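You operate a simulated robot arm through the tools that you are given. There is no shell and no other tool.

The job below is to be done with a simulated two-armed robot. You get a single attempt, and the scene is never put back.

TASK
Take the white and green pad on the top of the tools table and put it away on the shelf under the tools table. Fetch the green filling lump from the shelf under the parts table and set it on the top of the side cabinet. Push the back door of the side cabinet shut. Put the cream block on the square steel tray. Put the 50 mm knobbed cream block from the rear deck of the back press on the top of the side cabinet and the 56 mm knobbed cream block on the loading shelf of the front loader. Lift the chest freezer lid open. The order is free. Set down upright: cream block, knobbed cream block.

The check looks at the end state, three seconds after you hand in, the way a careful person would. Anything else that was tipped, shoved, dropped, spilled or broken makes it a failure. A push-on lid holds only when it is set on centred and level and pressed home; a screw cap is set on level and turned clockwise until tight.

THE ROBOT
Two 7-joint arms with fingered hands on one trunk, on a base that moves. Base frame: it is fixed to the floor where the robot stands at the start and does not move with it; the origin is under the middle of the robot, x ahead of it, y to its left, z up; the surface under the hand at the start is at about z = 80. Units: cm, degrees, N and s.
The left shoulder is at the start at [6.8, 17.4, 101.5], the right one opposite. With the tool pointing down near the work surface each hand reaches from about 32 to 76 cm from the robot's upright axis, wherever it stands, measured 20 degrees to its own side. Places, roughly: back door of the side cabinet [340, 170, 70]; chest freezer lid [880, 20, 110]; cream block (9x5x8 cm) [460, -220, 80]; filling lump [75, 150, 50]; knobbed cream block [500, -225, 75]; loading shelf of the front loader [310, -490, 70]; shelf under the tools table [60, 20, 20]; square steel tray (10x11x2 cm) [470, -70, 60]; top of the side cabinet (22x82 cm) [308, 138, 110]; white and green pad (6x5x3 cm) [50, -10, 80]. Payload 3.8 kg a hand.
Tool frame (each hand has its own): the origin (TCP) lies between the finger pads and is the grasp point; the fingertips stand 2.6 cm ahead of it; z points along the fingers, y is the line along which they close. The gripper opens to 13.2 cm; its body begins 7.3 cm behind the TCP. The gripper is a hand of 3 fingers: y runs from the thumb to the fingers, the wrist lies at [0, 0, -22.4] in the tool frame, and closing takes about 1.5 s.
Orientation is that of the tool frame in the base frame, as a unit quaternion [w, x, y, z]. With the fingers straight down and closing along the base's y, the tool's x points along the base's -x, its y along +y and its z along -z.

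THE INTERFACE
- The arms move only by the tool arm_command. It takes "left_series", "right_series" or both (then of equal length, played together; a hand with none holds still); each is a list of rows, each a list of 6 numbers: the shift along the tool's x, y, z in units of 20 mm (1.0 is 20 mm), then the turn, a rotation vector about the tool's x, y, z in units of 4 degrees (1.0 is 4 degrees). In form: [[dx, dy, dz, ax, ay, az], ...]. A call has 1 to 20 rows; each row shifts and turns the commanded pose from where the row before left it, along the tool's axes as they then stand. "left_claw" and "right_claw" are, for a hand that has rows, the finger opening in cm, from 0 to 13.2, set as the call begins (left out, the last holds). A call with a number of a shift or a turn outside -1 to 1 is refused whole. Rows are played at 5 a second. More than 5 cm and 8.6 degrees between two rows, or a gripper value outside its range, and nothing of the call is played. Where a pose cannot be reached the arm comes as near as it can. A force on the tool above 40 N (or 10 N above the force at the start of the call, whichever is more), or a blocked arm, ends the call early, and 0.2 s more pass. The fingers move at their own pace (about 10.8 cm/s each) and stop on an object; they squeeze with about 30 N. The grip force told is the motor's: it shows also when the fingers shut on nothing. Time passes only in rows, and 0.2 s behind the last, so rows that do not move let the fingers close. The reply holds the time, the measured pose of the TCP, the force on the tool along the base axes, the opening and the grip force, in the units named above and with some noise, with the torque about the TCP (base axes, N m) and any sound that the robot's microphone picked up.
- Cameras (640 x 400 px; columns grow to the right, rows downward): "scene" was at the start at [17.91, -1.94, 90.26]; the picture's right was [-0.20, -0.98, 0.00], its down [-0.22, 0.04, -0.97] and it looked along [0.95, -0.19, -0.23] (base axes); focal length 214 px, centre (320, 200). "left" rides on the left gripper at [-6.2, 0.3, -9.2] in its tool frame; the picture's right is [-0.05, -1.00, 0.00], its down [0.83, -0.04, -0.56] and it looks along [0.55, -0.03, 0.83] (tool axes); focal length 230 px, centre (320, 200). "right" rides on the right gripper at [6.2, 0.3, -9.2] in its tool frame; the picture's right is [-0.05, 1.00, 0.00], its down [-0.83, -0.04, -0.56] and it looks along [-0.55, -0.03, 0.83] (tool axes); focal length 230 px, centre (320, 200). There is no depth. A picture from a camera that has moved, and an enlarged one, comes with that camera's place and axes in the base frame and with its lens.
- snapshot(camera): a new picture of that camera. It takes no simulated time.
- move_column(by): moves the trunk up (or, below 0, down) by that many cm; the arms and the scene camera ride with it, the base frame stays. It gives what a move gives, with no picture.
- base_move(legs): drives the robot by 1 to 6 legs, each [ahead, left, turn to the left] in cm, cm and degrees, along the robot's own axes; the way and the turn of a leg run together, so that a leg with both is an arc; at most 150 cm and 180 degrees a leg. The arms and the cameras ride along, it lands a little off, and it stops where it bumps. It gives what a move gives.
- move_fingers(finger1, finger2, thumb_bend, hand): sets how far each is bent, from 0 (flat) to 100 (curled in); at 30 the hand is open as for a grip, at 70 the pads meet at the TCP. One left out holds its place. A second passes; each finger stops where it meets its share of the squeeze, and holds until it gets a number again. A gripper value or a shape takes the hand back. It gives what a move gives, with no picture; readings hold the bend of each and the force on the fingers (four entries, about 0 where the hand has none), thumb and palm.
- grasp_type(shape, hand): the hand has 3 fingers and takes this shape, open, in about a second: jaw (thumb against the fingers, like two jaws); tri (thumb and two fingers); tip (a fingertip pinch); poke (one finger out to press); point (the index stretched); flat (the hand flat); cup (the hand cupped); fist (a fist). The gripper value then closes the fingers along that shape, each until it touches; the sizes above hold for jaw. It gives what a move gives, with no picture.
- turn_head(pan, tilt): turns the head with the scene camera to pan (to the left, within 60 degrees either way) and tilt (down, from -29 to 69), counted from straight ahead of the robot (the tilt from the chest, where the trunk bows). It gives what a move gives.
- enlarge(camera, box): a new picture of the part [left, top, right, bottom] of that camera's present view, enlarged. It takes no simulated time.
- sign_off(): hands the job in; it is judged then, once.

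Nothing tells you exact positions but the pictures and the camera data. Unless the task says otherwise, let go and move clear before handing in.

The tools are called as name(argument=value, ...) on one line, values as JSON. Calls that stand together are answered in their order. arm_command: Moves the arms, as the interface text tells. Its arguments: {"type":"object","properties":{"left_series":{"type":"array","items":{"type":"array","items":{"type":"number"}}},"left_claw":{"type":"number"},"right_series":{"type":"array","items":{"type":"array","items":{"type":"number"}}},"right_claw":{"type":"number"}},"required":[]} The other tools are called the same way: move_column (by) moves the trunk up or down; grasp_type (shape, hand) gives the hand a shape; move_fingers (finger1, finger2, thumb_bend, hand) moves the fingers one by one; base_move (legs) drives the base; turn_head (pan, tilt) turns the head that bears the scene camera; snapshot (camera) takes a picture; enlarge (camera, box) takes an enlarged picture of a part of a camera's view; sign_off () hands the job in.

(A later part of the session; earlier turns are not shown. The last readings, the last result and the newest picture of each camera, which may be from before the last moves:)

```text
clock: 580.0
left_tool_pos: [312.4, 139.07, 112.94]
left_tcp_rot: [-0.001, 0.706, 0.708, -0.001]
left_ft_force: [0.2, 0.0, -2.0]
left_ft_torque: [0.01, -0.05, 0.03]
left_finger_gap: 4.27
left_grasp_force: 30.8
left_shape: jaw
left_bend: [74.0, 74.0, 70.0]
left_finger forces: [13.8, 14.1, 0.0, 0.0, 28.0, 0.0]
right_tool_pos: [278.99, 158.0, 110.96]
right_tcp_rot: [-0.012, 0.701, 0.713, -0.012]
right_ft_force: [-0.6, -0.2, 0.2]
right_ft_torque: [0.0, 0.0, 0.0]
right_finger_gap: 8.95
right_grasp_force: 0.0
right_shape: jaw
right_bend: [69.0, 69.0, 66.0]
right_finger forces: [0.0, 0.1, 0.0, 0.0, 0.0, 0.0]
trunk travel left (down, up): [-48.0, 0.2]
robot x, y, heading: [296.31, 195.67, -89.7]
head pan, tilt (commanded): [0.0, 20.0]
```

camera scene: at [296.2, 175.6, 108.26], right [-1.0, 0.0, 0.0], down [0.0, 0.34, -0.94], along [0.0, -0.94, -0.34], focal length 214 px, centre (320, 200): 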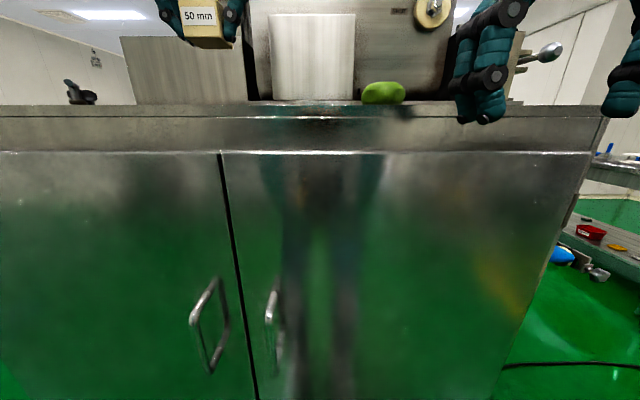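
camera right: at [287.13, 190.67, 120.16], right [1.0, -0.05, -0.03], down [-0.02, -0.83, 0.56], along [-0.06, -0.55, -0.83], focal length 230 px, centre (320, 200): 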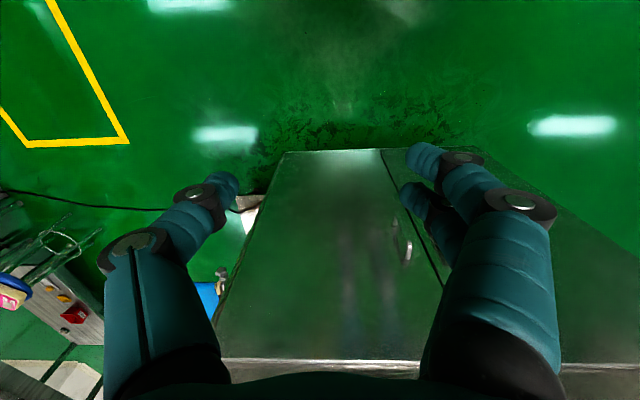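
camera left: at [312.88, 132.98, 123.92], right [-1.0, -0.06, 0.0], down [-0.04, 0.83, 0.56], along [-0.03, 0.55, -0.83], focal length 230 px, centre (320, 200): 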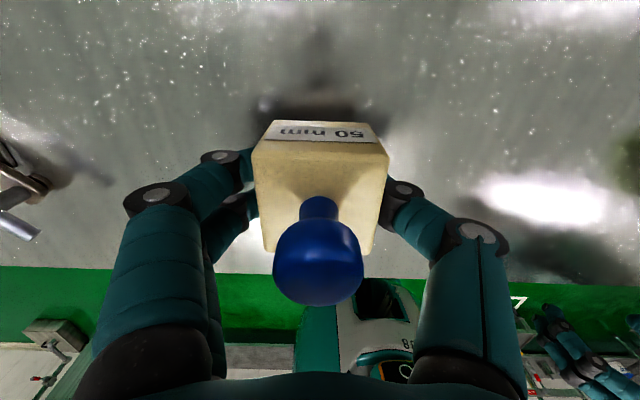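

arm_command(left_series=[[0, 0, 0.12, 0, 0, 0], [0, 0, 0, 0, 0, 0]])

arm_command(left_series=[[0, 0, 0.12, 0, 0, 0], [0, 0, 0, 0, 0, 0]])

snapshot(camera="left")

```text
clock: 580.6
left_tool_pos: [312.3, 139.01, 112.74]
left_tcp_rot: [-0.002, 0.706, 0.709, -0.002]
left_ft_force: [0.8, 0.0, 2.0]
left_ft_torque: [-0.05, -0.1, -0.01]
left_finger_gap: 4.29
left_grasp_force: 29.6
left_shape: jaw
left_bend: [74.0, 74.0, 70.0]
left_finger forces: [14.3, 14.6, 0.0, 0.1, 28.0, 0.1]
right_tool_pos: [279.05, 158.02, 111.01]
right_tcp_rot: [-0.011, 0.7, 0.714, -0.013]
right_ft_force: [0.4, 0.4, -0.8]
right_ft_torque: [-0.01, 0.02, -0.02]
right_finger_gap: 8.99
right_grasp_force: 0.0
right_shape: jaw
right_bend: [69.0, 69.0, 66.0]
right_finger forces: [0.0, 0.0, 0.0, 0.0, 0.1, 0.1]
trunk travel left (down, up): [-48.0, 0.2]
robot x, y, heading: [296.18, 195.75, -89.8]
head pan, tilt (commanded): [0.0, 20.0]
```

```text
clock: 581.2
left_tool_pos: [312.4, 139.0, 112.63]
left_tcp_rot: [0.0, 0.706, 0.708, -0.003]
left_ft_force: [2.6, -3.6, 14.6]
left_ft_torque: [-0.06, -0.42, -0.08]
left_finger_gap: 4.28
left_grasp_force: 29.7
left_shape: jaw
left_bend: [74.0, 74.0, 70.0]
left_finger forces: [17.9, 21.1, 0.0, 0.0, 29.3, 0.0]
right_tool_pos: [279.04, 158.16, 110.99]
right_tcp_rot: [-0.011, 0.7, 0.714, -0.013]
right_ft_force: [0.0, -0.8, 0.1]
right_ft_torque: [-0.04, -0.03, 0.01]
right_finger_gap: 8.93
right_grasp_force: 0.0
right_shape: jaw
right_bend: [69.0, 69.0, 66.0]
right_finger forces: [0.1, 0.1, 0.0, 0.0, 0.0, 0.0]
trunk travel left (down, up): [-48.0, 0.2]
robot x, y, heading: [296.19, 195.52, -89.8]
head pan, tilt (commanded): [0.0, 20.0]
```

```text
taken
camera left: at [312.85, 133.08, 121.96], right [-1.0, -0.06, 0.0], down [-0.04, 0.83, 0.55], along [-0.03, 0.55, -0.83], focal length 230 px, centre (320, 200)
```

left: 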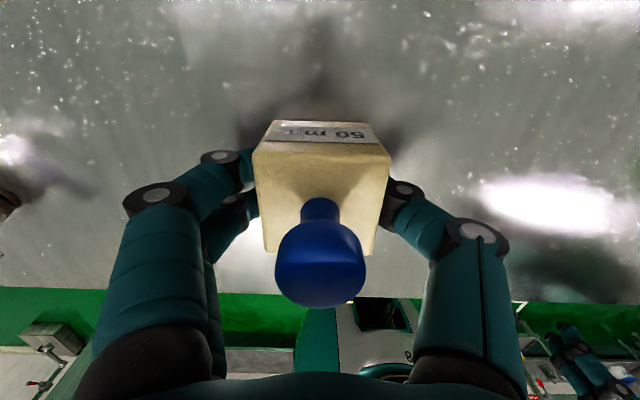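

Contact. I relax by 1 mm and open.

arm_command(left_series=[[0, 0, -0.08, 0, 0, 0], [0, 0, 0, 0, 0, 0]])

arm_command(left_series=[[0, 0, 0, 0, 0, 0], [0, 0, 0, 0, 0, 0], [0, 0, 0, 0, 0, 0], [0, 0, 0, 0, 0, 0], [0, 0, 0, 0, 0, 0]], left_claw=10)

snapshot(camera="left")

arm_command(left_series=[[0, 0, -1, 0, 0, 0], [0, 0, -1, 0, 0, 0], [0, 0, -1, 0, 0, 0], [0, 0, -1, 0, 0, 0], [0, 0, -1, 0, 0, 0], [0, 0, -1, 0, 0, 0], [0, 0, 0, 0, 0, 0]])

snapshot(camera="left")

enlarge(camera="scene", box=[140, 0, 460, 160])

```text
clock: 581.8
left_tool_pos: [312.34, 139.08, 112.68]
left_tcp_rot: [0.0, 0.706, 0.708, -0.002]
left_ft_force: [3.1, -4.0, 12.6]
left_ft_torque: [-0.1, -0.32, -0.08]
left_finger_gap: 4.3
left_grasp_force: 30.0
left_shape: jaw
left_bend: [74.0, 74.0, 70.0]
left_finger forces: [18.6, 19.9, 0.0, 0.0, 29.4, 0.0]
right_tool_pos: [279.08, 158.01, 111.01]
right_tcp_rot: [-0.011, 0.7, 0.714, -0.013]
right_ft_force: [-0.4, -0.3, 1.1]
right_ft_torque: [0.02, 0.03, 0.01]
right_finger_gap: 8.97
right_grasp_force: 0.0
right_shape: jaw
right_bend: [69.0, 69.0, 66.0]
right_finger forces: [0.0, 0.0, 0.0, 0.0, 0.0, 0.1]
trunk travel left (down, up): [-48.0, 0.2]
robot x, y, heading: [295.99, 195.88, -89.7]
head pan, tilt (commanded): [0.0, 20.0]
```

```text
clock: 583.0
left_tool_pos: [312.26, 139.07, 112.57]
left_tcp_rot: [-0.001, 0.706, 0.709, -0.001]
left_ft_force: [-3.5, 1.1, 9.7]
left_ft_torque: [0.03, -0.45, 0.05]
left_finger_gap: 9.78
left_grasp_force: 0.1
left_shape: jaw
left_bend: [66.0, 66.0, 60.0]
left_finger forces: [4.7, 4.9, 0.0, 0.0, 0.0, 0.0]
right_tool_pos: [279.07, 158.07, 110.93]
right_tcp_rot: [-0.01, 0.7, 0.714, -0.011]
right_ft_force: [-0.5, -0.3, -0.2]
right_ft_torque: [0.03, 0.05, -0.01]
right_finger_gap: 8.98
right_grasp_force: 0.0
right_shape: jaw
right_bend: [69.0, 69.0, 66.0]
right_finger forces: [0.1, 0.0, 0.0, 0.1, 0.0, 0.0]
trunk travel left (down, up): [-48.0, 0.2]
robot x, y, heading: [295.94, 195.75, -89.8]
head pan, tilt (commanded): [0.0, 20.0]
```

```text
taken
camera left: at [312.74, 133.12, 121.91], right [-1.0, -0.06, 0.0], down [-0.04, 0.83, 0.56], along [-0.03, 0.55, -0.83], focal length 230 px, centre (320, 200)
```

left: 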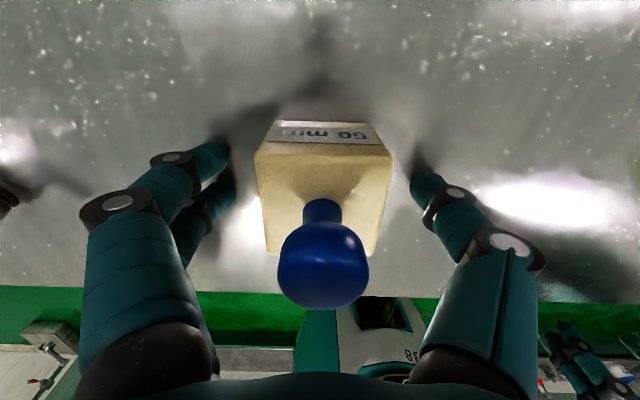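

```text
clock: 584.6
left_tool_pos: [312.31, 138.9, 124.57]
left_tcp_rot: [-0.001, 0.706, 0.708, -0.001]
left_ft_force: [0.2, -0.5, 0.1]
left_ft_torque: [0.0, 0.01, 0.0]
left_finger_gap: 9.97
left_grasp_force: 0.0
left_shape: jaw
left_bend: [63.0, 63.0, 60.0]
left_finger forces: [0.0, 0.0, 0.0, 0.0, 0.0, 0.0]
right_tool_pos: [279.08, 158.05, 110.98]
right_tcp_rot: [-0.012, 0.7, 0.714, -0.012]
right_ft_force: [-0.1, -0.7, -0.4]
right_ft_torque: [-0.02, 0.01, 0.0]
right_finger_gap: 9.01
right_grasp_force: 0.0
right_shape: jaw
right_bend: [69.0, 69.0, 66.0]
right_finger forces: [0.1, 0.0, 0.0, 0.0, 0.0, 0.0]
trunk travel left (down, up): [-48.0, 0.2]
robot x, y, heading: [296.06, 196.11, -89.7]
head pan, tilt (commanded): [0.0, 20.0]
```

```text
taken
camera left: at [312.85, 133.01, 133.81], right [-1.0, -0.06, 0.0], down [-0.04, 0.83, 0.56], along [-0.03, 0.55, -0.83], focal length 230 px, centre (320, 200)
```

left: 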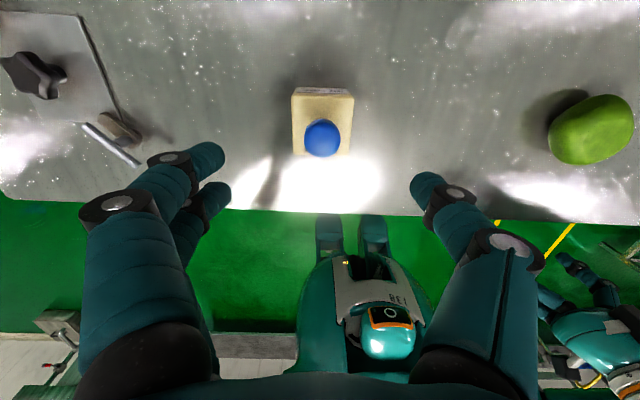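

```text
2.00 times, centred on (300, 80) of scene
camera zoom: at [296.21, 175.58, 108.24], right [-1.0, 0.0, 0.0], down [0.0, 0.34, -0.94], along [0.0, -0.94, -0.34], focal length 429 px, centre (360, 440)
```

zoom: 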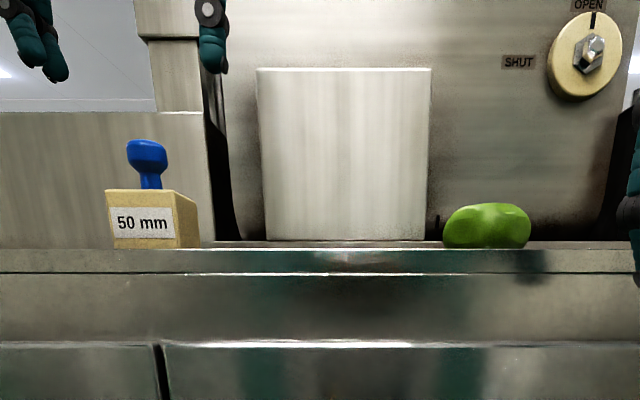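

Both items stand on the cabinet top. Last job: the chest freezer. I back off, go east and look for it.

base_move(legs=[[-30, 0, 0], [0, 115, 0], [0, 0, 89.8]])

turn_head(pan=-25, tilt=12)

snapshot(camera="scene")

enlarge(camera="scene", box=[240, 80, 480, 230])

```text
clock: 600.5
left_tool_pos: [469.66, 241.53, 124.61]
left_tcp_rot: [0.0, 0.013, 1.0, -0.003]
left_ft_force: [-0.3, 0.4, -0.8]
left_ft_torque: [0.01, 0.0, 0.0]
left_finger_gap: 9.98
left_grasp_force: 0.1
left_shape: jaw
left_bend: [63.0, 63.0, 60.0]
left_finger forces: [0.0, 0.0, 0.0, 0.0, 0.0, 0.1]
right_tool_pos: [449.64, 208.82, 110.93]
right_tcp_rot: [0.0, 0.004, 1.0, -0.017]
right_ft_force: [-0.5, 0.5, -0.4]
right_ft_torque: [-0.01, -0.01, 0.03]
right_finger_gap: 8.98
right_grasp_force: 0.1
right_shape: jaw
right_bend: [69.0, 69.0, 66.0]
right_finger forces: [0.0, 0.1, 0.0, 0.1, 0.0, 0.1]
trunk travel left (down, up): [-48.0, 0.2]
robot x, y, heading: [412.37, 227.33, -1.6]
head pan, tilt (commanded): [0.0, 20.0]
```

```text
clock: 601.4
left_tool_pos: [469.58, 241.53, 124.61]
left_tcp_rot: [0.0, 0.012, 1.0, -0.001]
left_ft_force: [0.5, 0.1, -0.9]
left_ft_torque: [-0.01, -0.03, -0.02]
left_finger_gap: 9.97
left_grasp_force: 0.0
left_shape: jaw
left_bend: [63.0, 63.0, 60.0]
left_finger forces: [0.0, 0.0, 0.0, 0.1, 0.0, 0.0]
right_tool_pos: [449.62, 208.82, 111.02]
right_tcp_rot: [0.0, 0.005, 1.0, -0.017]
right_ft_force: [-0.3, 0.6, 0.3]
right_ft_torque: [-0.02, -0.02, -0.01]
right_finger_gap: 8.94
right_grasp_force: 0.2
right_shape: jaw
right_bend: [69.0, 69.0, 66.0]
right_finger forces: [0.1, 0.0, 0.0, 0.0, 0.0, 0.1]
trunk travel left (down, up): [-48.0, 0.2]
robot x, y, heading: [412.17, 227.14, -1.7]
head pan, tilt (commanded): [-25.0, 12.0]
```

```text
taken
camera scene: at [431.39, 222.52, 109.55], right [-0.45, -0.9, 0.0], down [-0.19, 0.09, -0.98], along [0.88, -0.44, -0.21], focal length 214 px, centre (320, 200)
```

scene: 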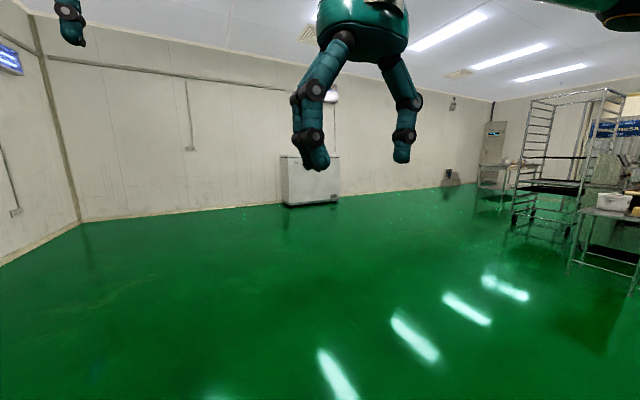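

```text
2.67 times, centred on (360, 155) of scene
camera zoom: at [431.39, 222.52, 109.55], right [-0.45, -0.9, 0.0], down [-0.19, 0.09, -0.98], along [0.88, -0.44, -0.21], focal length 572 px, centre (213, 320)
```

zoom: 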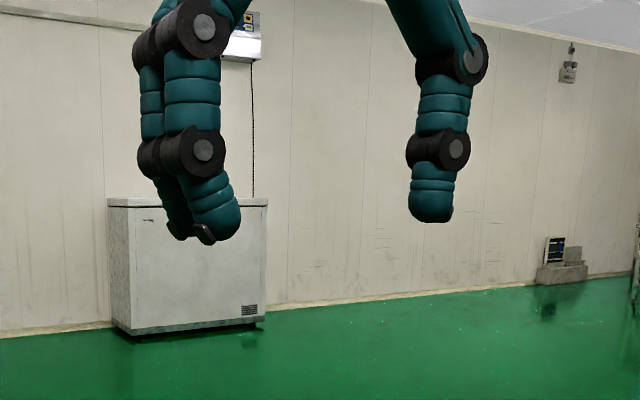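

The chest freezer stands at the far wall (front face near x≈860, y≈-40…78, lid at z≈107). I drive across the free floor toward it.

base_move(legs=[[130, -70, 1.7], [130, -70, 0], [80, -65, 0]])

turn_head(pan=0, tilt=18)

snapshot(camera="scene")

enlarge(camera="scene", box=[160, 100, 480, 300])

```text
clock: 621.4
left_tool_pos: [808.72, 40.18, 124.6]
left_tcp_rot: [0.001, -0.011, 1.0, -0.002]
left_ft_force: [0.0, -0.2, -1.1]
left_ft_torque: [-0.03, 0.03, 0.01]
left_finger_gap: 9.97
left_grasp_force: 0.0
left_shape: jaw
left_bend: [63.0, 63.0, 60.0]
left_finger forces: [0.1, 0.0, 0.0, 0.0, 0.1, 0.1]
right_tool_pos: [790.29, 6.39, 110.92]
right_tcp_rot: [0.0, -0.019, 1.0, -0.017]
right_ft_force: [-0.1, 0.3, 0.6]
right_ft_torque: [-0.02, -0.01, 0.0]
right_finger_gap: 8.96
right_grasp_force: 0.1
right_shape: jaw
right_bend: [69.0, 69.0, 66.0]
right_finger forces: [0.1, 0.0, 0.0, 0.1, 0.1, 0.0]
trunk travel left (down, up): [-48.0, 0.2]
robot x, y, heading: [752.54, 22.65, 1.2]
head pan, tilt (commanded): [-25.0, 12.0]
```

```text
clock: 622.3
left_tool_pos: [808.6, 40.14, 124.57]
left_tcp_rot: [0.0, -0.011, 1.0, -0.001]
left_ft_force: [0.5, 0.2, -0.1]
left_ft_torque: [-0.02, 0.0, 0.0]
left_finger_gap: 10.01
left_grasp_force: 0.0
left_shape: jaw
left_bend: [63.0, 63.0, 60.0]
left_finger forces: [0.1, 0.0, 0.0, 0.1, 0.0, 0.0]
right_tool_pos: [790.32, 6.4, 110.93]
right_tcp_rot: [0.0, -0.019, 1.0, -0.016]
right_ft_force: [-0.3, -0.6, 0.1]
right_ft_torque: [0.03, 0.02, -0.04]
right_finger_gap: 8.96
right_grasp_force: 0.1
right_shape: jaw
right_bend: [69.0, 69.0, 66.0]
right_finger forces: [0.0, 0.0, 0.0, 0.0, 0.0, 0.0]
trunk travel left (down, up): [-48.0, 0.2]
robot x, y, heading: [752.21, 23.15, 1.4]
head pan, tilt (commanded): [0.0, 18.0]
```

```text
taken
camera scene: at [772.27, 23.25, 108.58], right [0.02, -1.0, 0.0], down [-0.31, -0.01, -0.95], along [0.95, 0.02, -0.31], focal length 214 px, centre (320, 200)
```

scene: 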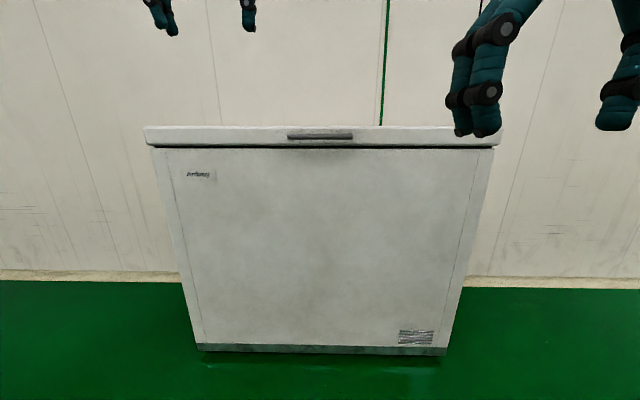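

```text
2.00 times, centred on (320, 200) of scene
camera zoom: at [772.27, 23.25, 108.58], right [0.02, -1.0, 0.0], down [-0.31, -0.01, -0.95], along [0.95, 0.02, -0.31], focal length 429 px, centre (320, 200)
```

zoom: 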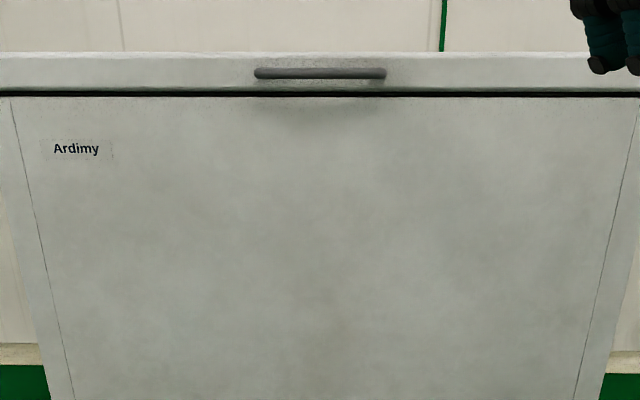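

The freezer's lid has a bar handle on its front (z≈106, y≈13–37, x≈851). Plan: close the right hand, point it forward horizontally, and push the bar up from below, following the lid's arc. First I move closer and pitch the right hand to horizontal.

base_move(legs=[[22, 19, -1.4]])

arm_command(right_series=[[0, 0, 0, 0, -1, 0], [0, 0, 0, 0, -1, 0], [0, 0, 0, 0, -1, 0], [0, 0, 0, 0, -1, 0], [0, 0, 0, 0, -1, 0], [0, 0, 0, 0, -1, 0], [0, 0, 0, 0, -1, 0], [0, 0, 0, 0, -1, 0], [-0.5, 0, 0.5, 0, -1, 0], [-0.5, 0, 0.5, 0, -1, 0], [-0.5, 0, 0.5, 0, -1, 0], [-0.5, 0, 0.5, 0, -1, 0], [-0.5, 0, 0.7, 0, -1, 0], [-0.4, 0, 0.8, 0, -1, 0], [0, 0, 0.8, 0, -1, 0], [0, 0, 0.8, 0, -1, 0], [0, 0, 0.8, 0, -1, 0], [0, 0, 0.8, 0, -1, 0], [0, 0, 0, 0, -1, 0], [0, 0, 0, 0, 0, 0]], right_claw=0)

snapshot(camera="scene")

snapshot(camera="right")

```text
clock: 624.6
left_tool_pos: [830.33, 58.13, 124.68]
left_tcp_rot: [-0.001, 0.001, 1.0, -0.001]
left_ft_force: [-1.1, 0.0, 0.1]
left_ft_torque: [0.01, -0.04, -0.01]
left_finger_gap: 9.97
left_grasp_force: 0.0
left_shape: jaw
left_bend: [63.0, 63.0, 60.0]
left_finger forces: [0.0, 0.0, 0.0, 0.1, 0.1, 0.0]
right_tool_pos: [811.3, 24.81, 111.03]
right_tcp_rot: [0.001, -0.008, 1.0, -0.016]
right_ft_force: [0.4, -0.3, 0.1]
right_ft_torque: [0.03, 0.01, -0.03]
right_finger_gap: 8.97
right_grasp_force: 0.1
right_shape: jaw
right_bend: [69.0, 69.0, 66.0]
right_finger forces: [0.1, 0.0, 0.0, 0.0, 0.0, 0.0]
trunk travel left (down, up): [-48.0, 0.2]
robot x, y, heading: [773.22, 42.37, -0.1]
head pan, tilt (commanded): [0.0, 18.0]
```

```text
clock: 628.8
left_tool_pos: [830.49, 58.12, 124.56]
left_tcp_rot: [0.0, 0.001, 1.0, -0.002]
left_ft_force: [1.2, -0.3, -0.8]
left_ft_torque: [0.03, 0.01, 0.0]
left_finger_gap: 10.0
left_grasp_force: 0.0
left_shape: jaw
left_bend: [63.0, 63.0, 60.0]
left_finger forces: [0.1, 0.1, 0.1, 0.1, 0.0, 0.1]
right_tool_pos: [826.83, 24.06, 110.4]
right_tcp_rot: [0.579, -0.017, 0.815, -0.008]
right_ft_force: [0.0, -0.4, 0.4]
right_ft_torque: [-0.03, -0.02, 0.02]
right_finger_gap: 0.01
right_grasp_force: 30.1
right_shape: jaw
right_bend: [66.0, 66.0, 73.0]
right_finger forces: [0.1, 0.0, 0.1, 0.0, 0.0, 0.1]
right hand out of reach, approached as far as the arm can: row 8, 17, 18, 19
trunk travel left (down, up): [-48.0, 0.2]
robot x, y, heading: [773.46, 42.17, -0.1]
head pan, tilt (commanded): [0.0, 18.0]
```

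```text
taken
camera scene: at [793.61, 42.11, 108.58], right [0.0, -1.0, 0.0], down [-0.31, 0.0, -0.95], along [0.95, 0.0, -0.31], focal length 214 px, centre (320, 200)
```

scene: 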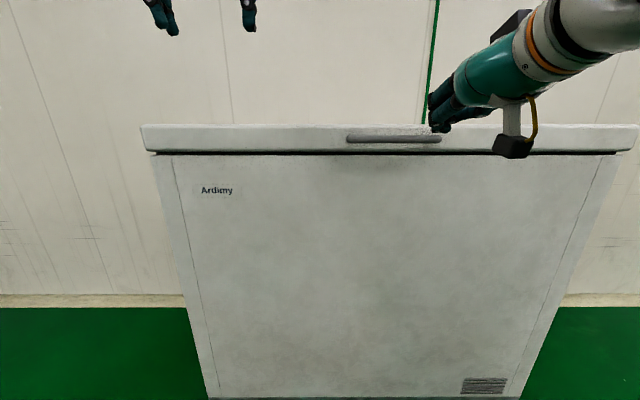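

```text
taken
camera right: at [816.0, 24.14, 107.59], right [0.0, 1.0, 0.02], down [-0.25, -0.02, 0.97], along [0.97, 0.0, 0.25], focal length 230 px, centre (320, 200)
```

right: 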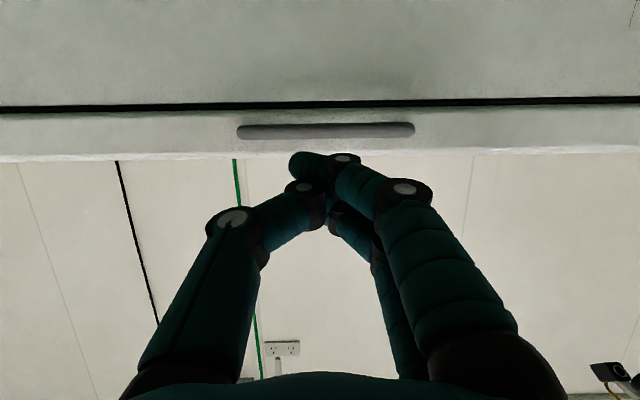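

The hand is at 71° pitch, handle bar at z≈105.2–107.4, y≈11–35, x≈851. I lower the hand below the bar and pitch further while moving forward.

arm_command(right_series=[[0.945, 0, 0.326, 0, 0, 0], [0.945, 0, 0.326, 0, 0, 0], [0.945, 0, 0.326, 0, 0, 0], [0.945, 0, 0.326, 0, 0, 0], [0.945, 0, 0.326, 0, 0, 0], [0, 0, 0.6, 0, -1, 0], [0, 0, 0.6, 0, -1, 0], [0, 0, 0.6, 0, -1, 0], [0, 0, 0.6, 0, -1, 0], [0, 0, 0.6, 0, -1, 0], [0, 0, 0, 0, 0, 0]])

snapshot(camera="scene")

snapshot(camera="right")

```text
clock: 631.2
left_tool_pos: [830.46, 58.14, 124.45]
left_tcp_rot: [0.0, 0.0, 1.0, -0.002]
left_ft_force: [0.2, -0.2, 0.1]
left_ft_torque: [-0.02, -0.02, -0.01]
left_finger_gap: 9.94
left_grasp_force: 0.1
left_shape: jaw
left_bend: [63.0, 63.0, 60.0]
left_finger forces: [0.0, 0.0, 0.0, 0.0, 0.0, 0.0]
right_tool_pos: [833.36, 19.65, 127.47]
right_tcp_rot: [0.701, -0.021, 0.713, -0.002]
right_ft_force: [-0.4, 0.2, -0.2]
right_ft_torque: [-0.03, 0.02, -0.01]
right_finger_gap: 0.01
right_grasp_force: 30.0
right_shape: jaw
right_bend: [66.0, 66.0, 73.0]
right_finger forces: [0.1, 0.0, 0.0, 0.1, 0.0, 0.0]
right hand out of reach, approached as far as the arm can: row 1, 2, 3, 4, 5, 6, 7, 8, 9, 10
trunk travel left (down, up): [-48.0, 0.2]
robot x, y, heading: [773.49, 42.29, -0.0]
head pan, tilt (commanded): [0.0, 18.0]
```

```text
taken
camera scene: at [793.64, 42.12, 108.56], right [0.0, -1.0, 0.0], down [-0.31, 0.0, -0.95], along [0.95, 0.0, -0.31], focal length 214 px, centre (320, 200)
```

scene: 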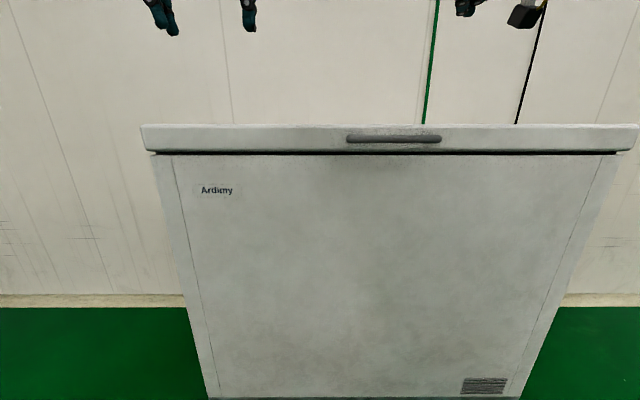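

```text
taken
camera right: at [824.05, 19.46, 121.45], right [-0.02, 1.0, 0.02], down [-0.54, -0.03, 0.84], along [0.84, 0.01, 0.54], focal length 230 px, centre (320, 200)
```

right: 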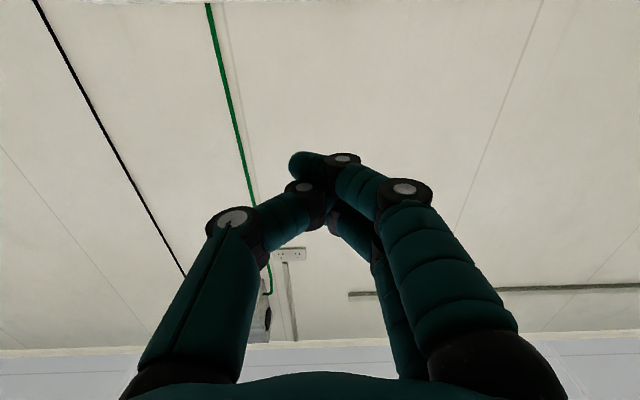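

The horizontal hand needs to be ~10 cm above shoulder height, so I lower the trunk by 26 cm instead (this also gives lift range). The left hand is retracted first.

arm_command(left_series=[[1, 0, 0, 0, 0, 0], [1, 0, 0, 0, 0, 0], [1, 0, 0, 0, 0, 0], [1, 0, 0, 0, 0, 0], [1, 0, 0, 0, 0, 0], [1, 0, 0, 0, 0, 0], [1, 0, 0, 0, 0, 0], [1, 0, 0, 0, 0, 0], [1, 0, 0, 0, 0, 0], [0, 0, 0, 0, 0, 0]])

move_column(by=-28)

snapshot(camera="right")

snapshot(camera="scene")

```text
clock: 633.4
left_tool_pos: [812.46, 58.16, 124.69]
left_tcp_rot: [0.0, 0.001, 1.0, -0.001]
left_ft_force: [0.1, 0.2, 0.8]
left_ft_torque: [-0.01, 0.0, 0.02]
left_finger_gap: 9.99
left_grasp_force: 0.0
left_shape: jaw
left_bend: [63.0, 63.0, 60.0]
left_finger forces: [0.1, 0.0, 0.0, 0.0, 0.0, 0.1]
right_tool_pos: [833.35, 19.64, 127.42]
right_tcp_rot: [0.701, -0.02, 0.713, -0.004]
right_ft_force: [0.6, 0.4, -0.9]
right_ft_torque: [0.01, -0.03, 0.0]
right_finger_gap: 0.0
right_grasp_force: 30.0
right_shape: jaw
right_bend: [66.0, 66.0, 73.0]
right_finger forces: [0.1, 0.1, 0.0, 0.1, 0.1, 0.0]
trunk travel left (down, up): [-48.0, 0.2]
robot x, y, heading: [774.0, 42.31, -0.1]
head pan, tilt (commanded): [0.0, 18.0]
```

```text
clock: 636.2
left_tool_pos: [812.35, 58.16, 96.65]
left_tcp_rot: [0.0, 0.002, 1.0, -0.001]
left_ft_force: [0.9, -0.3, -0.9]
left_ft_torque: [0.01, 0.01, 0.02]
left_finger_gap: 9.99
left_grasp_force: 0.1
left_shape: jaw
left_bend: [63.0, 63.0, 60.0]
left_finger forces: [0.0, 0.0, 0.0, 0.0, 0.0, 0.0]
right_tool_pos: [833.32, 19.62, 99.56]
right_tcp_rot: [0.712, -0.018, 0.702, -0.005]
right_ft_force: [0.1, -0.4, 0.1]
right_ft_torque: [-0.02, 0.0, 0.01]
right_finger_gap: 0.01
right_grasp_force: 29.9
right_shape: jaw
right_bend: [66.0, 66.0, 73.0]
right_finger forces: [0.0, 0.0, 0.0, 0.0, 0.0, 0.1]
trunk travel left (down, up): [-20.0, 28.2]
robot x, y, heading: [773.71, 42.32, -0.2]
head pan, tilt (commanded): [0.0, 18.0]
```

```text
taken
camera right: at [824.15, 19.61, 93.24], right [-0.02, 1.0, 0.02], down [-0.57, -0.03, 0.82], along [0.82, 0.01, 0.57], focal length 230 px, centre (320, 200)
```

right: 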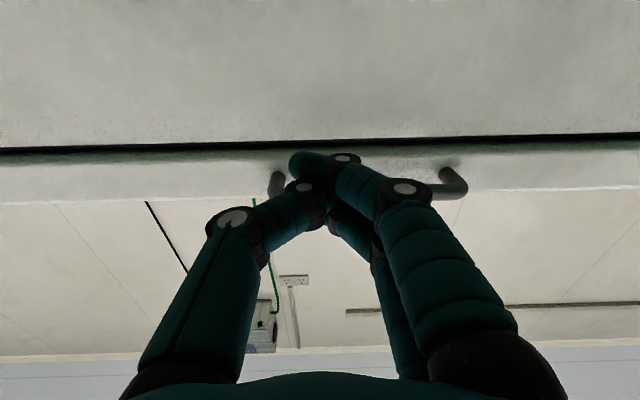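

```text
taken
camera scene: at [791.14, 42.13, 77.35], right [0.0, -1.0, 0.0], down [-0.31, 0.0, -0.95], along [0.95, 0.0, -0.31], focal length 214 px, centre (320, 200)
```

scene: 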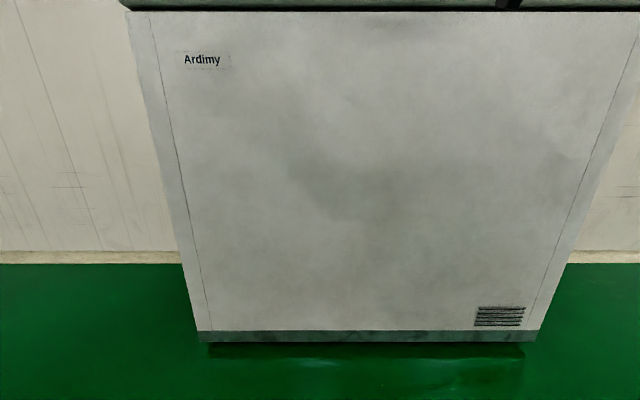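

From below I see the D-shaped bar handle standing off from the lid front. I move the base forward 15.5 cm and 3.5 cm left, so the fingers come under the bar's middle.

base_move(legs=[[14.5, 3.5, 0]])

snapshot(camera="right")

turn_head(pan=-15, tilt=-5)

snapshot(camera="scene")

```text
clock: 637.7
left_tool_pos: [827.01, 61.24, 96.55]
left_tcp_rot: [0.001, 0.003, 1.0, -0.003]
left_ft_force: [0.1, -0.9, -0.2]
left_ft_torque: [-0.01, 0.01, 0.01]
left_finger_gap: 9.96
left_grasp_force: 0.0
left_shape: jaw
left_bend: [63.0, 63.0, 60.0]
left_finger forces: [0.1, 0.1, 0.1, 0.1, 0.0, 0.1]
right_tool_pos: [847.5, 22.96, 99.58]
right_tcp_rot: [0.713, -0.019, 0.7, -0.006]
right_ft_force: [-6.2, -0.7, -1.1]
right_ft_torque: [-0.01, 0.03, -0.03]
right_finger_gap: 0.0
right_grasp_force: 30.0
right_shape: jaw
right_bend: [70.0, 69.0, 75.0]
right_finger forces: [0.1, 0.0, 0.0, 0.0, 0.0, 0.0]
trunk travel left (down, up): [-20.0, 28.2]
robot x, y, heading: [788.38, 45.35, -0.1]
head pan, tilt (commanded): [0.0, 18.0]
stopped in leg 1: the force on the tool passed its limit at 54 N (the readings are from after the stop); the commanded pose is now the measured one
```

```text
taken
camera right: at [838.34, 22.86, 93.24], right [-0.02, 1.0, 0.02], down [-0.57, -0.03, 0.82], along [0.82, 0.01, 0.57], focal length 230 px, centre (320, 200)
```

right: 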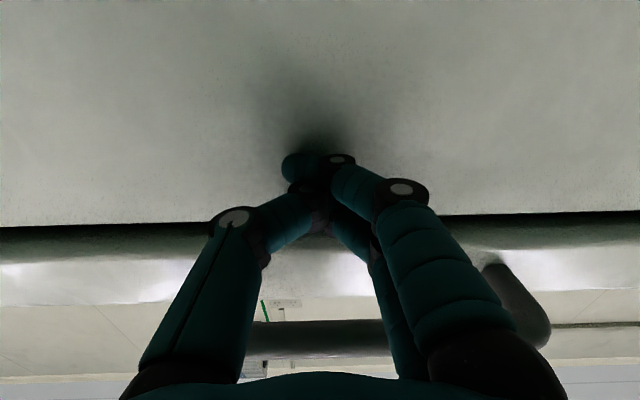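

```text
clock: 638.6
left_tool_pos: [827.12, 61.43, 96.59]
left_tcp_rot: [0.0, 0.003, 1.0, -0.002]
left_ft_force: [0.4, -0.7, 0.8]
left_ft_torque: [0.0, 0.02, 0.01]
left_finger_gap: 9.98
left_grasp_force: 0.1
left_shape: jaw
left_bend: [63.0, 63.0, 60.0]
left_finger forces: [0.0, 0.1, 0.1, 0.1, 0.0, 0.0]
right_tool_pos: [847.55, 22.98, 99.49]
right_tcp_rot: [0.713, -0.02, 0.7, -0.005]
right_ft_force: [-7.6, -0.7, -0.8]
right_ft_torque: [-0.02, 0.06, -0.04]
right_finger_gap: 0.0
right_grasp_force: 29.9
right_shape: jaw
right_bend: [70.0, 69.0, 75.0]
right_finger forces: [0.1, 0.0, 0.0, 0.0, 0.0, 0.1]
trunk travel left (down, up): [-20.0, 28.2]
robot x, y, heading: [788.18, 45.74, -0.6]
head pan, tilt (commanded): [-15.0, -5.0]
```

```text
taken
camera scene: at [804.82, 43.1, 81.02], right [-0.26, -0.96, 0.0], down [0.08, -0.02, -1.0], along [0.96, -0.26, 0.09], focal length 214 px, centre (320, 200)
```

scene: 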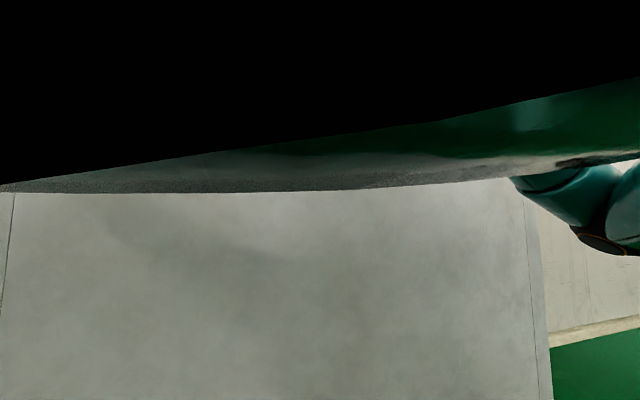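

The fingertips touched the freezer body (x≈850); the bar is at x≈844, i.e. right above the fingers — a good hook. I back off 1 cm and raise the trunk in small steps to lift the bar.

base_move(legs=[[-1, 0, 0]])

turn_head(pan=-15, tilt=15)

move_column(by=3)

snapshot(camera="right")

snapshot(camera="scene")

```text
clock: 639.3
left_tool_pos: [826.0, 61.3, 96.59]
left_tcp_rot: [0.0, 0.003, 1.0, -0.001]
left_ft_force: [-0.6, 0.2, 0.3]
left_ft_torque: [0.0, 0.03, -0.01]
left_finger_gap: 9.97
left_grasp_force: 0.0
left_shape: jaw
left_bend: [63.0, 63.0, 60.0]
left_finger forces: [0.0, 0.1, 0.0, 0.0, 0.0, 0.0]
right_tool_pos: [846.59, 22.92, 99.45]
right_tcp_rot: [0.713, -0.02, 0.701, -0.006]
right_ft_force: [-0.4, -0.1, -0.2]
right_ft_torque: [-0.01, 0.04, 0.0]
right_finger_gap: 0.02
right_grasp_force: 29.9
right_shape: jaw
right_bend: [69.0, 69.0, 75.0]
right_finger forces: [0.0, 0.1, 0.1, 0.0, 0.0, 0.0]
trunk travel left (down, up): [-20.0, 28.2]
robot x, y, heading: [787.82, 45.65, -0.1]
head pan, tilt (commanded): [-15.0, -5.0]
```

```text
clock: 640.2
left_tool_pos: [826.18, 61.43, 96.64]
left_tcp_rot: [-0.001, 0.003, 1.0, -0.001]
left_ft_force: [-0.1, 0.4, 0.3]
left_ft_torque: [-0.04, -0.03, 0.02]
left_finger_gap: 9.96
left_grasp_force: 0.0
left_shape: jaw
left_bend: [63.0, 63.0, 60.0]
left_finger forces: [0.0, 0.1, 0.0, 0.1, 0.1, 0.0]
right_tool_pos: [846.47, 22.95, 99.52]
right_tcp_rot: [0.713, -0.02, 0.701, -0.006]
right_ft_force: [0.4, 0.2, 0.0]
right_ft_torque: [0.01, 0.01, 0.01]
right_finger_gap: 0.01
right_grasp_force: 30.1
right_shape: jaw
right_bend: [69.0, 69.0, 75.0]
right_finger forces: [0.1, 0.0, 0.0, 0.1, 0.1, 0.1]
trunk travel left (down, up): [-20.0, 28.2]
robot x, y, heading: [786.91, 45.89, -0.1]
head pan, tilt (commanded): [-15.0, 15.0]
```

```text
clock: 640.9
left_tool_pos: [826.03, 61.28, 99.65]
left_tcp_rot: [-0.001, 0.002, 1.0, -0.002]
left_ft_force: [-1.3, 0.2, 0.1]
left_ft_torque: [-0.01, 0.01, -0.01]
left_finger_gap: 9.99
left_grasp_force: 0.0
left_shape: jaw
left_bend: [63.0, 63.0, 60.0]
left_finger forces: [0.1, 0.0, 0.1, 0.0, 0.1, 0.1]
right_tool_pos: [846.49, 22.9, 102.45]
right_tcp_rot: [0.713, -0.021, 0.701, -0.004]
right_ft_force: [-6.1, 1.9, -8.1]
right_ft_torque: [0.05, 0.1, 0.0]
right_finger_gap: 0.0
right_grasp_force: 30.1
right_shape: jaw
right_bend: [69.0, 70.0, 75.0]
right_finger forces: [0.0, 0.0, 0.0, 0.1, 0.0, 0.1]
trunk travel left (down, up): [-23.0, 25.2]
robot x, y, heading: [786.7, 45.61, -0.1]
head pan, tilt (commanded): [-15.0, 15.0]
```

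```text
taken
camera right: at [837.4, 22.9, 96.19], right [-0.02, 1.0, 0.02], down [-0.57, -0.03, 0.82], along [0.82, 0.01, 0.57], focal length 230 px, centre (320, 200)
```

right: 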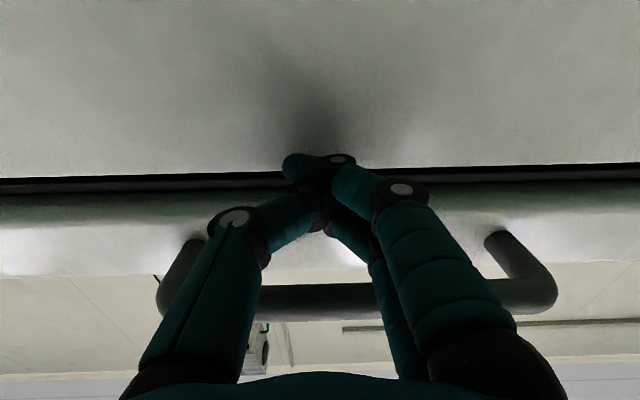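

```text
taken
camera scene: at [804.41, 42.96, 80.84], right [-0.26, -0.96, 0.0], down [-0.25, 0.07, -0.97], along [0.93, -0.26, -0.26], focal length 214 px, centre (320, 200)
```

scene: 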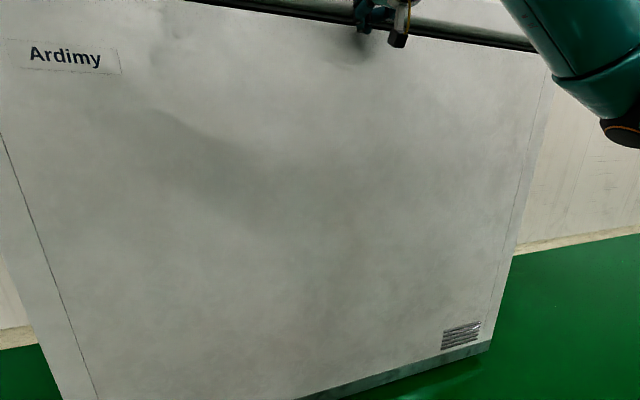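

Contact: the fingertips now press up on the lid's lower lip (−8 N). Continue raising and watch the lid.

move_column(by=3)

snapshot(camera="right")

snapshot(camera="scene")

```text
clock: 641.7
left_tool_pos: [826.1, 61.31, 102.57]
left_tcp_rot: [-0.001, 0.002, 1.0, -0.001]
left_ft_force: [0.0, -0.1, 0.8]
left_ft_torque: [-0.01, 0.03, 0.0]
left_finger_gap: 9.96
left_grasp_force: 0.1
left_shape: jaw
left_bend: [63.0, 63.0, 60.0]
left_finger forces: [0.1, 0.0, 0.1, 0.1, 0.0, 0.0]
right_tool_pos: [846.38, 22.88, 105.73]
right_tcp_rot: [0.714, -0.019, 0.699, -0.006]
right_ft_force: [-8.4, 1.7, -6.2]
right_ft_torque: [0.05, -0.06, -0.07]
right_finger_gap: 0.0
right_grasp_force: 29.8
right_shape: jaw
right_bend: [69.0, 70.0, 75.0]
right_finger forces: [0.0, 15.7, 0.1, 0.0, 0.1, 0.0]
trunk travel left (down, up): [-26.0, 22.2]
robot x, y, heading: [787.48, 45.37, -0.1]
head pan, tilt (commanded): [-15.0, 15.0]
```

```text
taken
camera right: at [837.39, 22.85, 99.32], right [-0.02, 1.0, 0.02], down [-0.57, -0.03, 0.82], along [0.82, 0.01, 0.57], focal length 230 px, centre (320, 200)
```

right: 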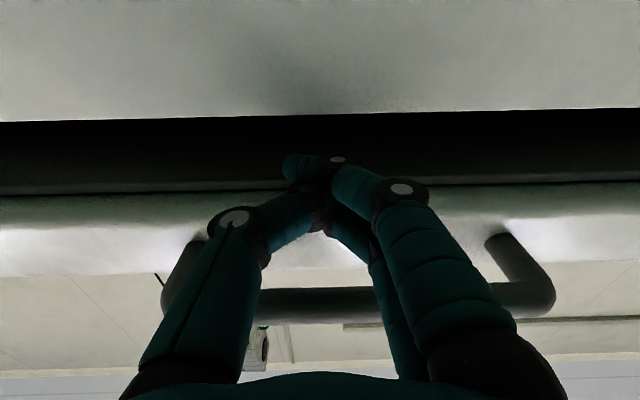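

```text
taken
camera scene: at [804.45, 42.96, 83.75], right [-0.26, -0.96, 0.0], down [-0.25, 0.07, -0.97], along [0.93, -0.26, -0.26], focal length 214 px, centre (320, 200)
```

scene: 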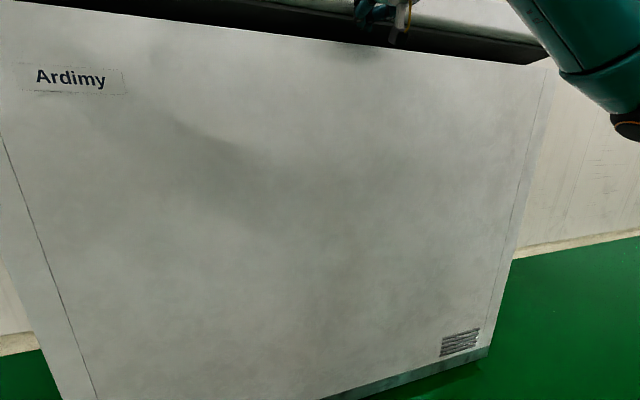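

The lid is lifting with only ~10 N. Continue: raise in steps and follow slightly forward.

move_column(by=5)

base_move(legs=[[3, 0, 0]])

move_column(by=6)

snapshot(camera="right")

snapshot(camera="scene")

```text
clock: 642.6
left_tool_pos: [826.11, 61.3, 107.54]
left_tcp_rot: [0.0, 0.002, 1.0, -0.002]
left_ft_force: [0.2, -0.1, -0.4]
left_ft_torque: [0.0, 0.04, -0.01]
left_finger_gap: 9.96
left_grasp_force: 0.0
left_shape: jaw
left_bend: [63.0, 63.0, 60.0]
left_finger forces: [0.0, 0.0, 0.1, 0.1, 0.0, 0.1]
right_tool_pos: [846.59, 22.87, 110.58]
right_tcp_rot: [0.714, -0.02, 0.7, -0.006]
right_ft_force: [-2.1, -0.7, -2.5]
right_ft_torque: [0.03, -0.03, 0.02]
right_finger_gap: 0.0
right_grasp_force: 30.1
right_shape: jaw
right_bend: [69.0, 69.0, 75.0]
right_finger forces: [0.0, 0.1, 0.0, 0.0, 0.1, 0.1]
trunk travel left (down, up): [-31.0, 17.2]
robot x, y, heading: [787.03, 45.16, -0.3]
head pan, tilt (commanded): [-15.0, 15.0]
```

```text
clock: 643.4
left_tool_pos: [829.08, 61.28, 107.58]
left_tcp_rot: [-0.001, 0.003, 1.0, -0.002]
left_ft_force: [0.6, 0.1, -0.7]
left_ft_torque: [-0.01, 0.02, 0.0]
left_finger_gap: 9.97
left_grasp_force: 0.0
left_shape: jaw
left_bend: [63.0, 63.0, 60.0]
left_finger forces: [0.1, 0.0, 0.0, 0.0, 0.0, 0.1]
right_tool_pos: [849.46, 22.94, 110.39]
right_tcp_rot: [0.713, -0.02, 0.701, -0.005]
right_ft_force: [-2.1, 0.3, -5.0]
right_ft_torque: [0.04, 0.03, -0.07]
right_finger_gap: 0.0
right_grasp_force: 30.6
right_shape: jaw
right_bend: [69.0, 69.0, 75.0]
right_finger forces: [0.1, 0.0, 0.0, 0.1, 0.1, 0.0]
trunk travel left (down, up): [-31.0, 17.2]
robot x, y, heading: [789.98, 45.59, -0.6]
head pan, tilt (commanded): [-15.0, 15.0]
```

```text
clock: 644.4
left_tool_pos: [828.96, 61.26, 113.5]
left_tcp_rot: [-0.001, 0.002, 1.0, -0.002]
left_ft_force: [0.0, 0.3, -0.6]
left_ft_torque: [-0.03, 0.0, 0.04]
left_finger_gap: 9.94
left_grasp_force: 0.2
left_shape: jaw
left_bend: [63.0, 63.0, 60.0]
left_finger forces: [0.0, 0.1, 0.1, 0.1, 0.0, 0.0]
right_tool_pos: [849.43, 22.99, 116.53]
right_tcp_rot: [0.714, -0.02, 0.7, -0.004]
right_ft_force: [-0.9, 0.5, -1.7]
right_ft_torque: [-0.02, 0.0, -0.02]
right_finger_gap: 0.0
right_grasp_force: 29.7
right_shape: jaw
right_bend: [69.0, 68.0, 75.0]
right_finger forces: [0.0, 0.1, 0.0, 0.1, 0.1, 0.0]
trunk travel left (down, up): [-37.0, 11.2]
robot x, y, heading: [790.36, 45.53, -0.4]
head pan, tilt (commanded): [-15.0, 15.0]
```

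```text
taken
camera right: at [840.31, 22.89, 110.29], right [-0.02, 1.0, 0.02], down [-0.57, -0.03, 0.82], along [0.82, 0.01, 0.57], focal length 230 px, centre (320, 200)
```

right: 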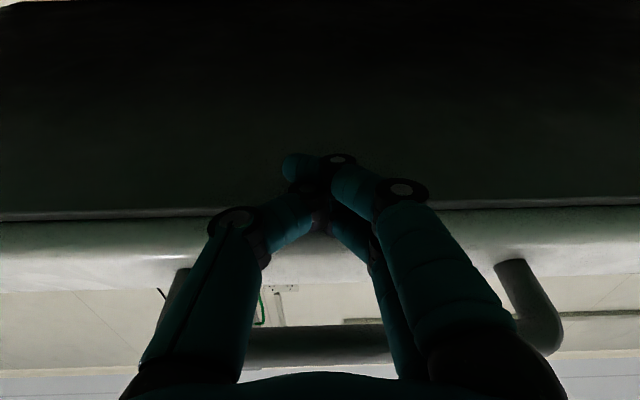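

```text
taken
camera scene: at [808.41, 42.94, 94.66], right [-0.26, -0.96, 0.0], down [-0.25, 0.07, -0.97], along [0.93, -0.26, -0.26], focal length 214 px, centre (320, 200)
```

scene: 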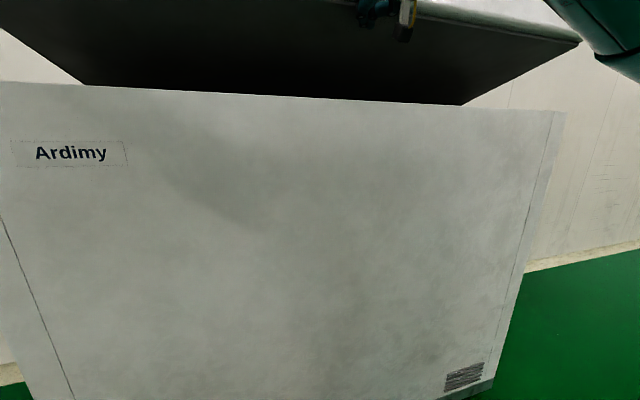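

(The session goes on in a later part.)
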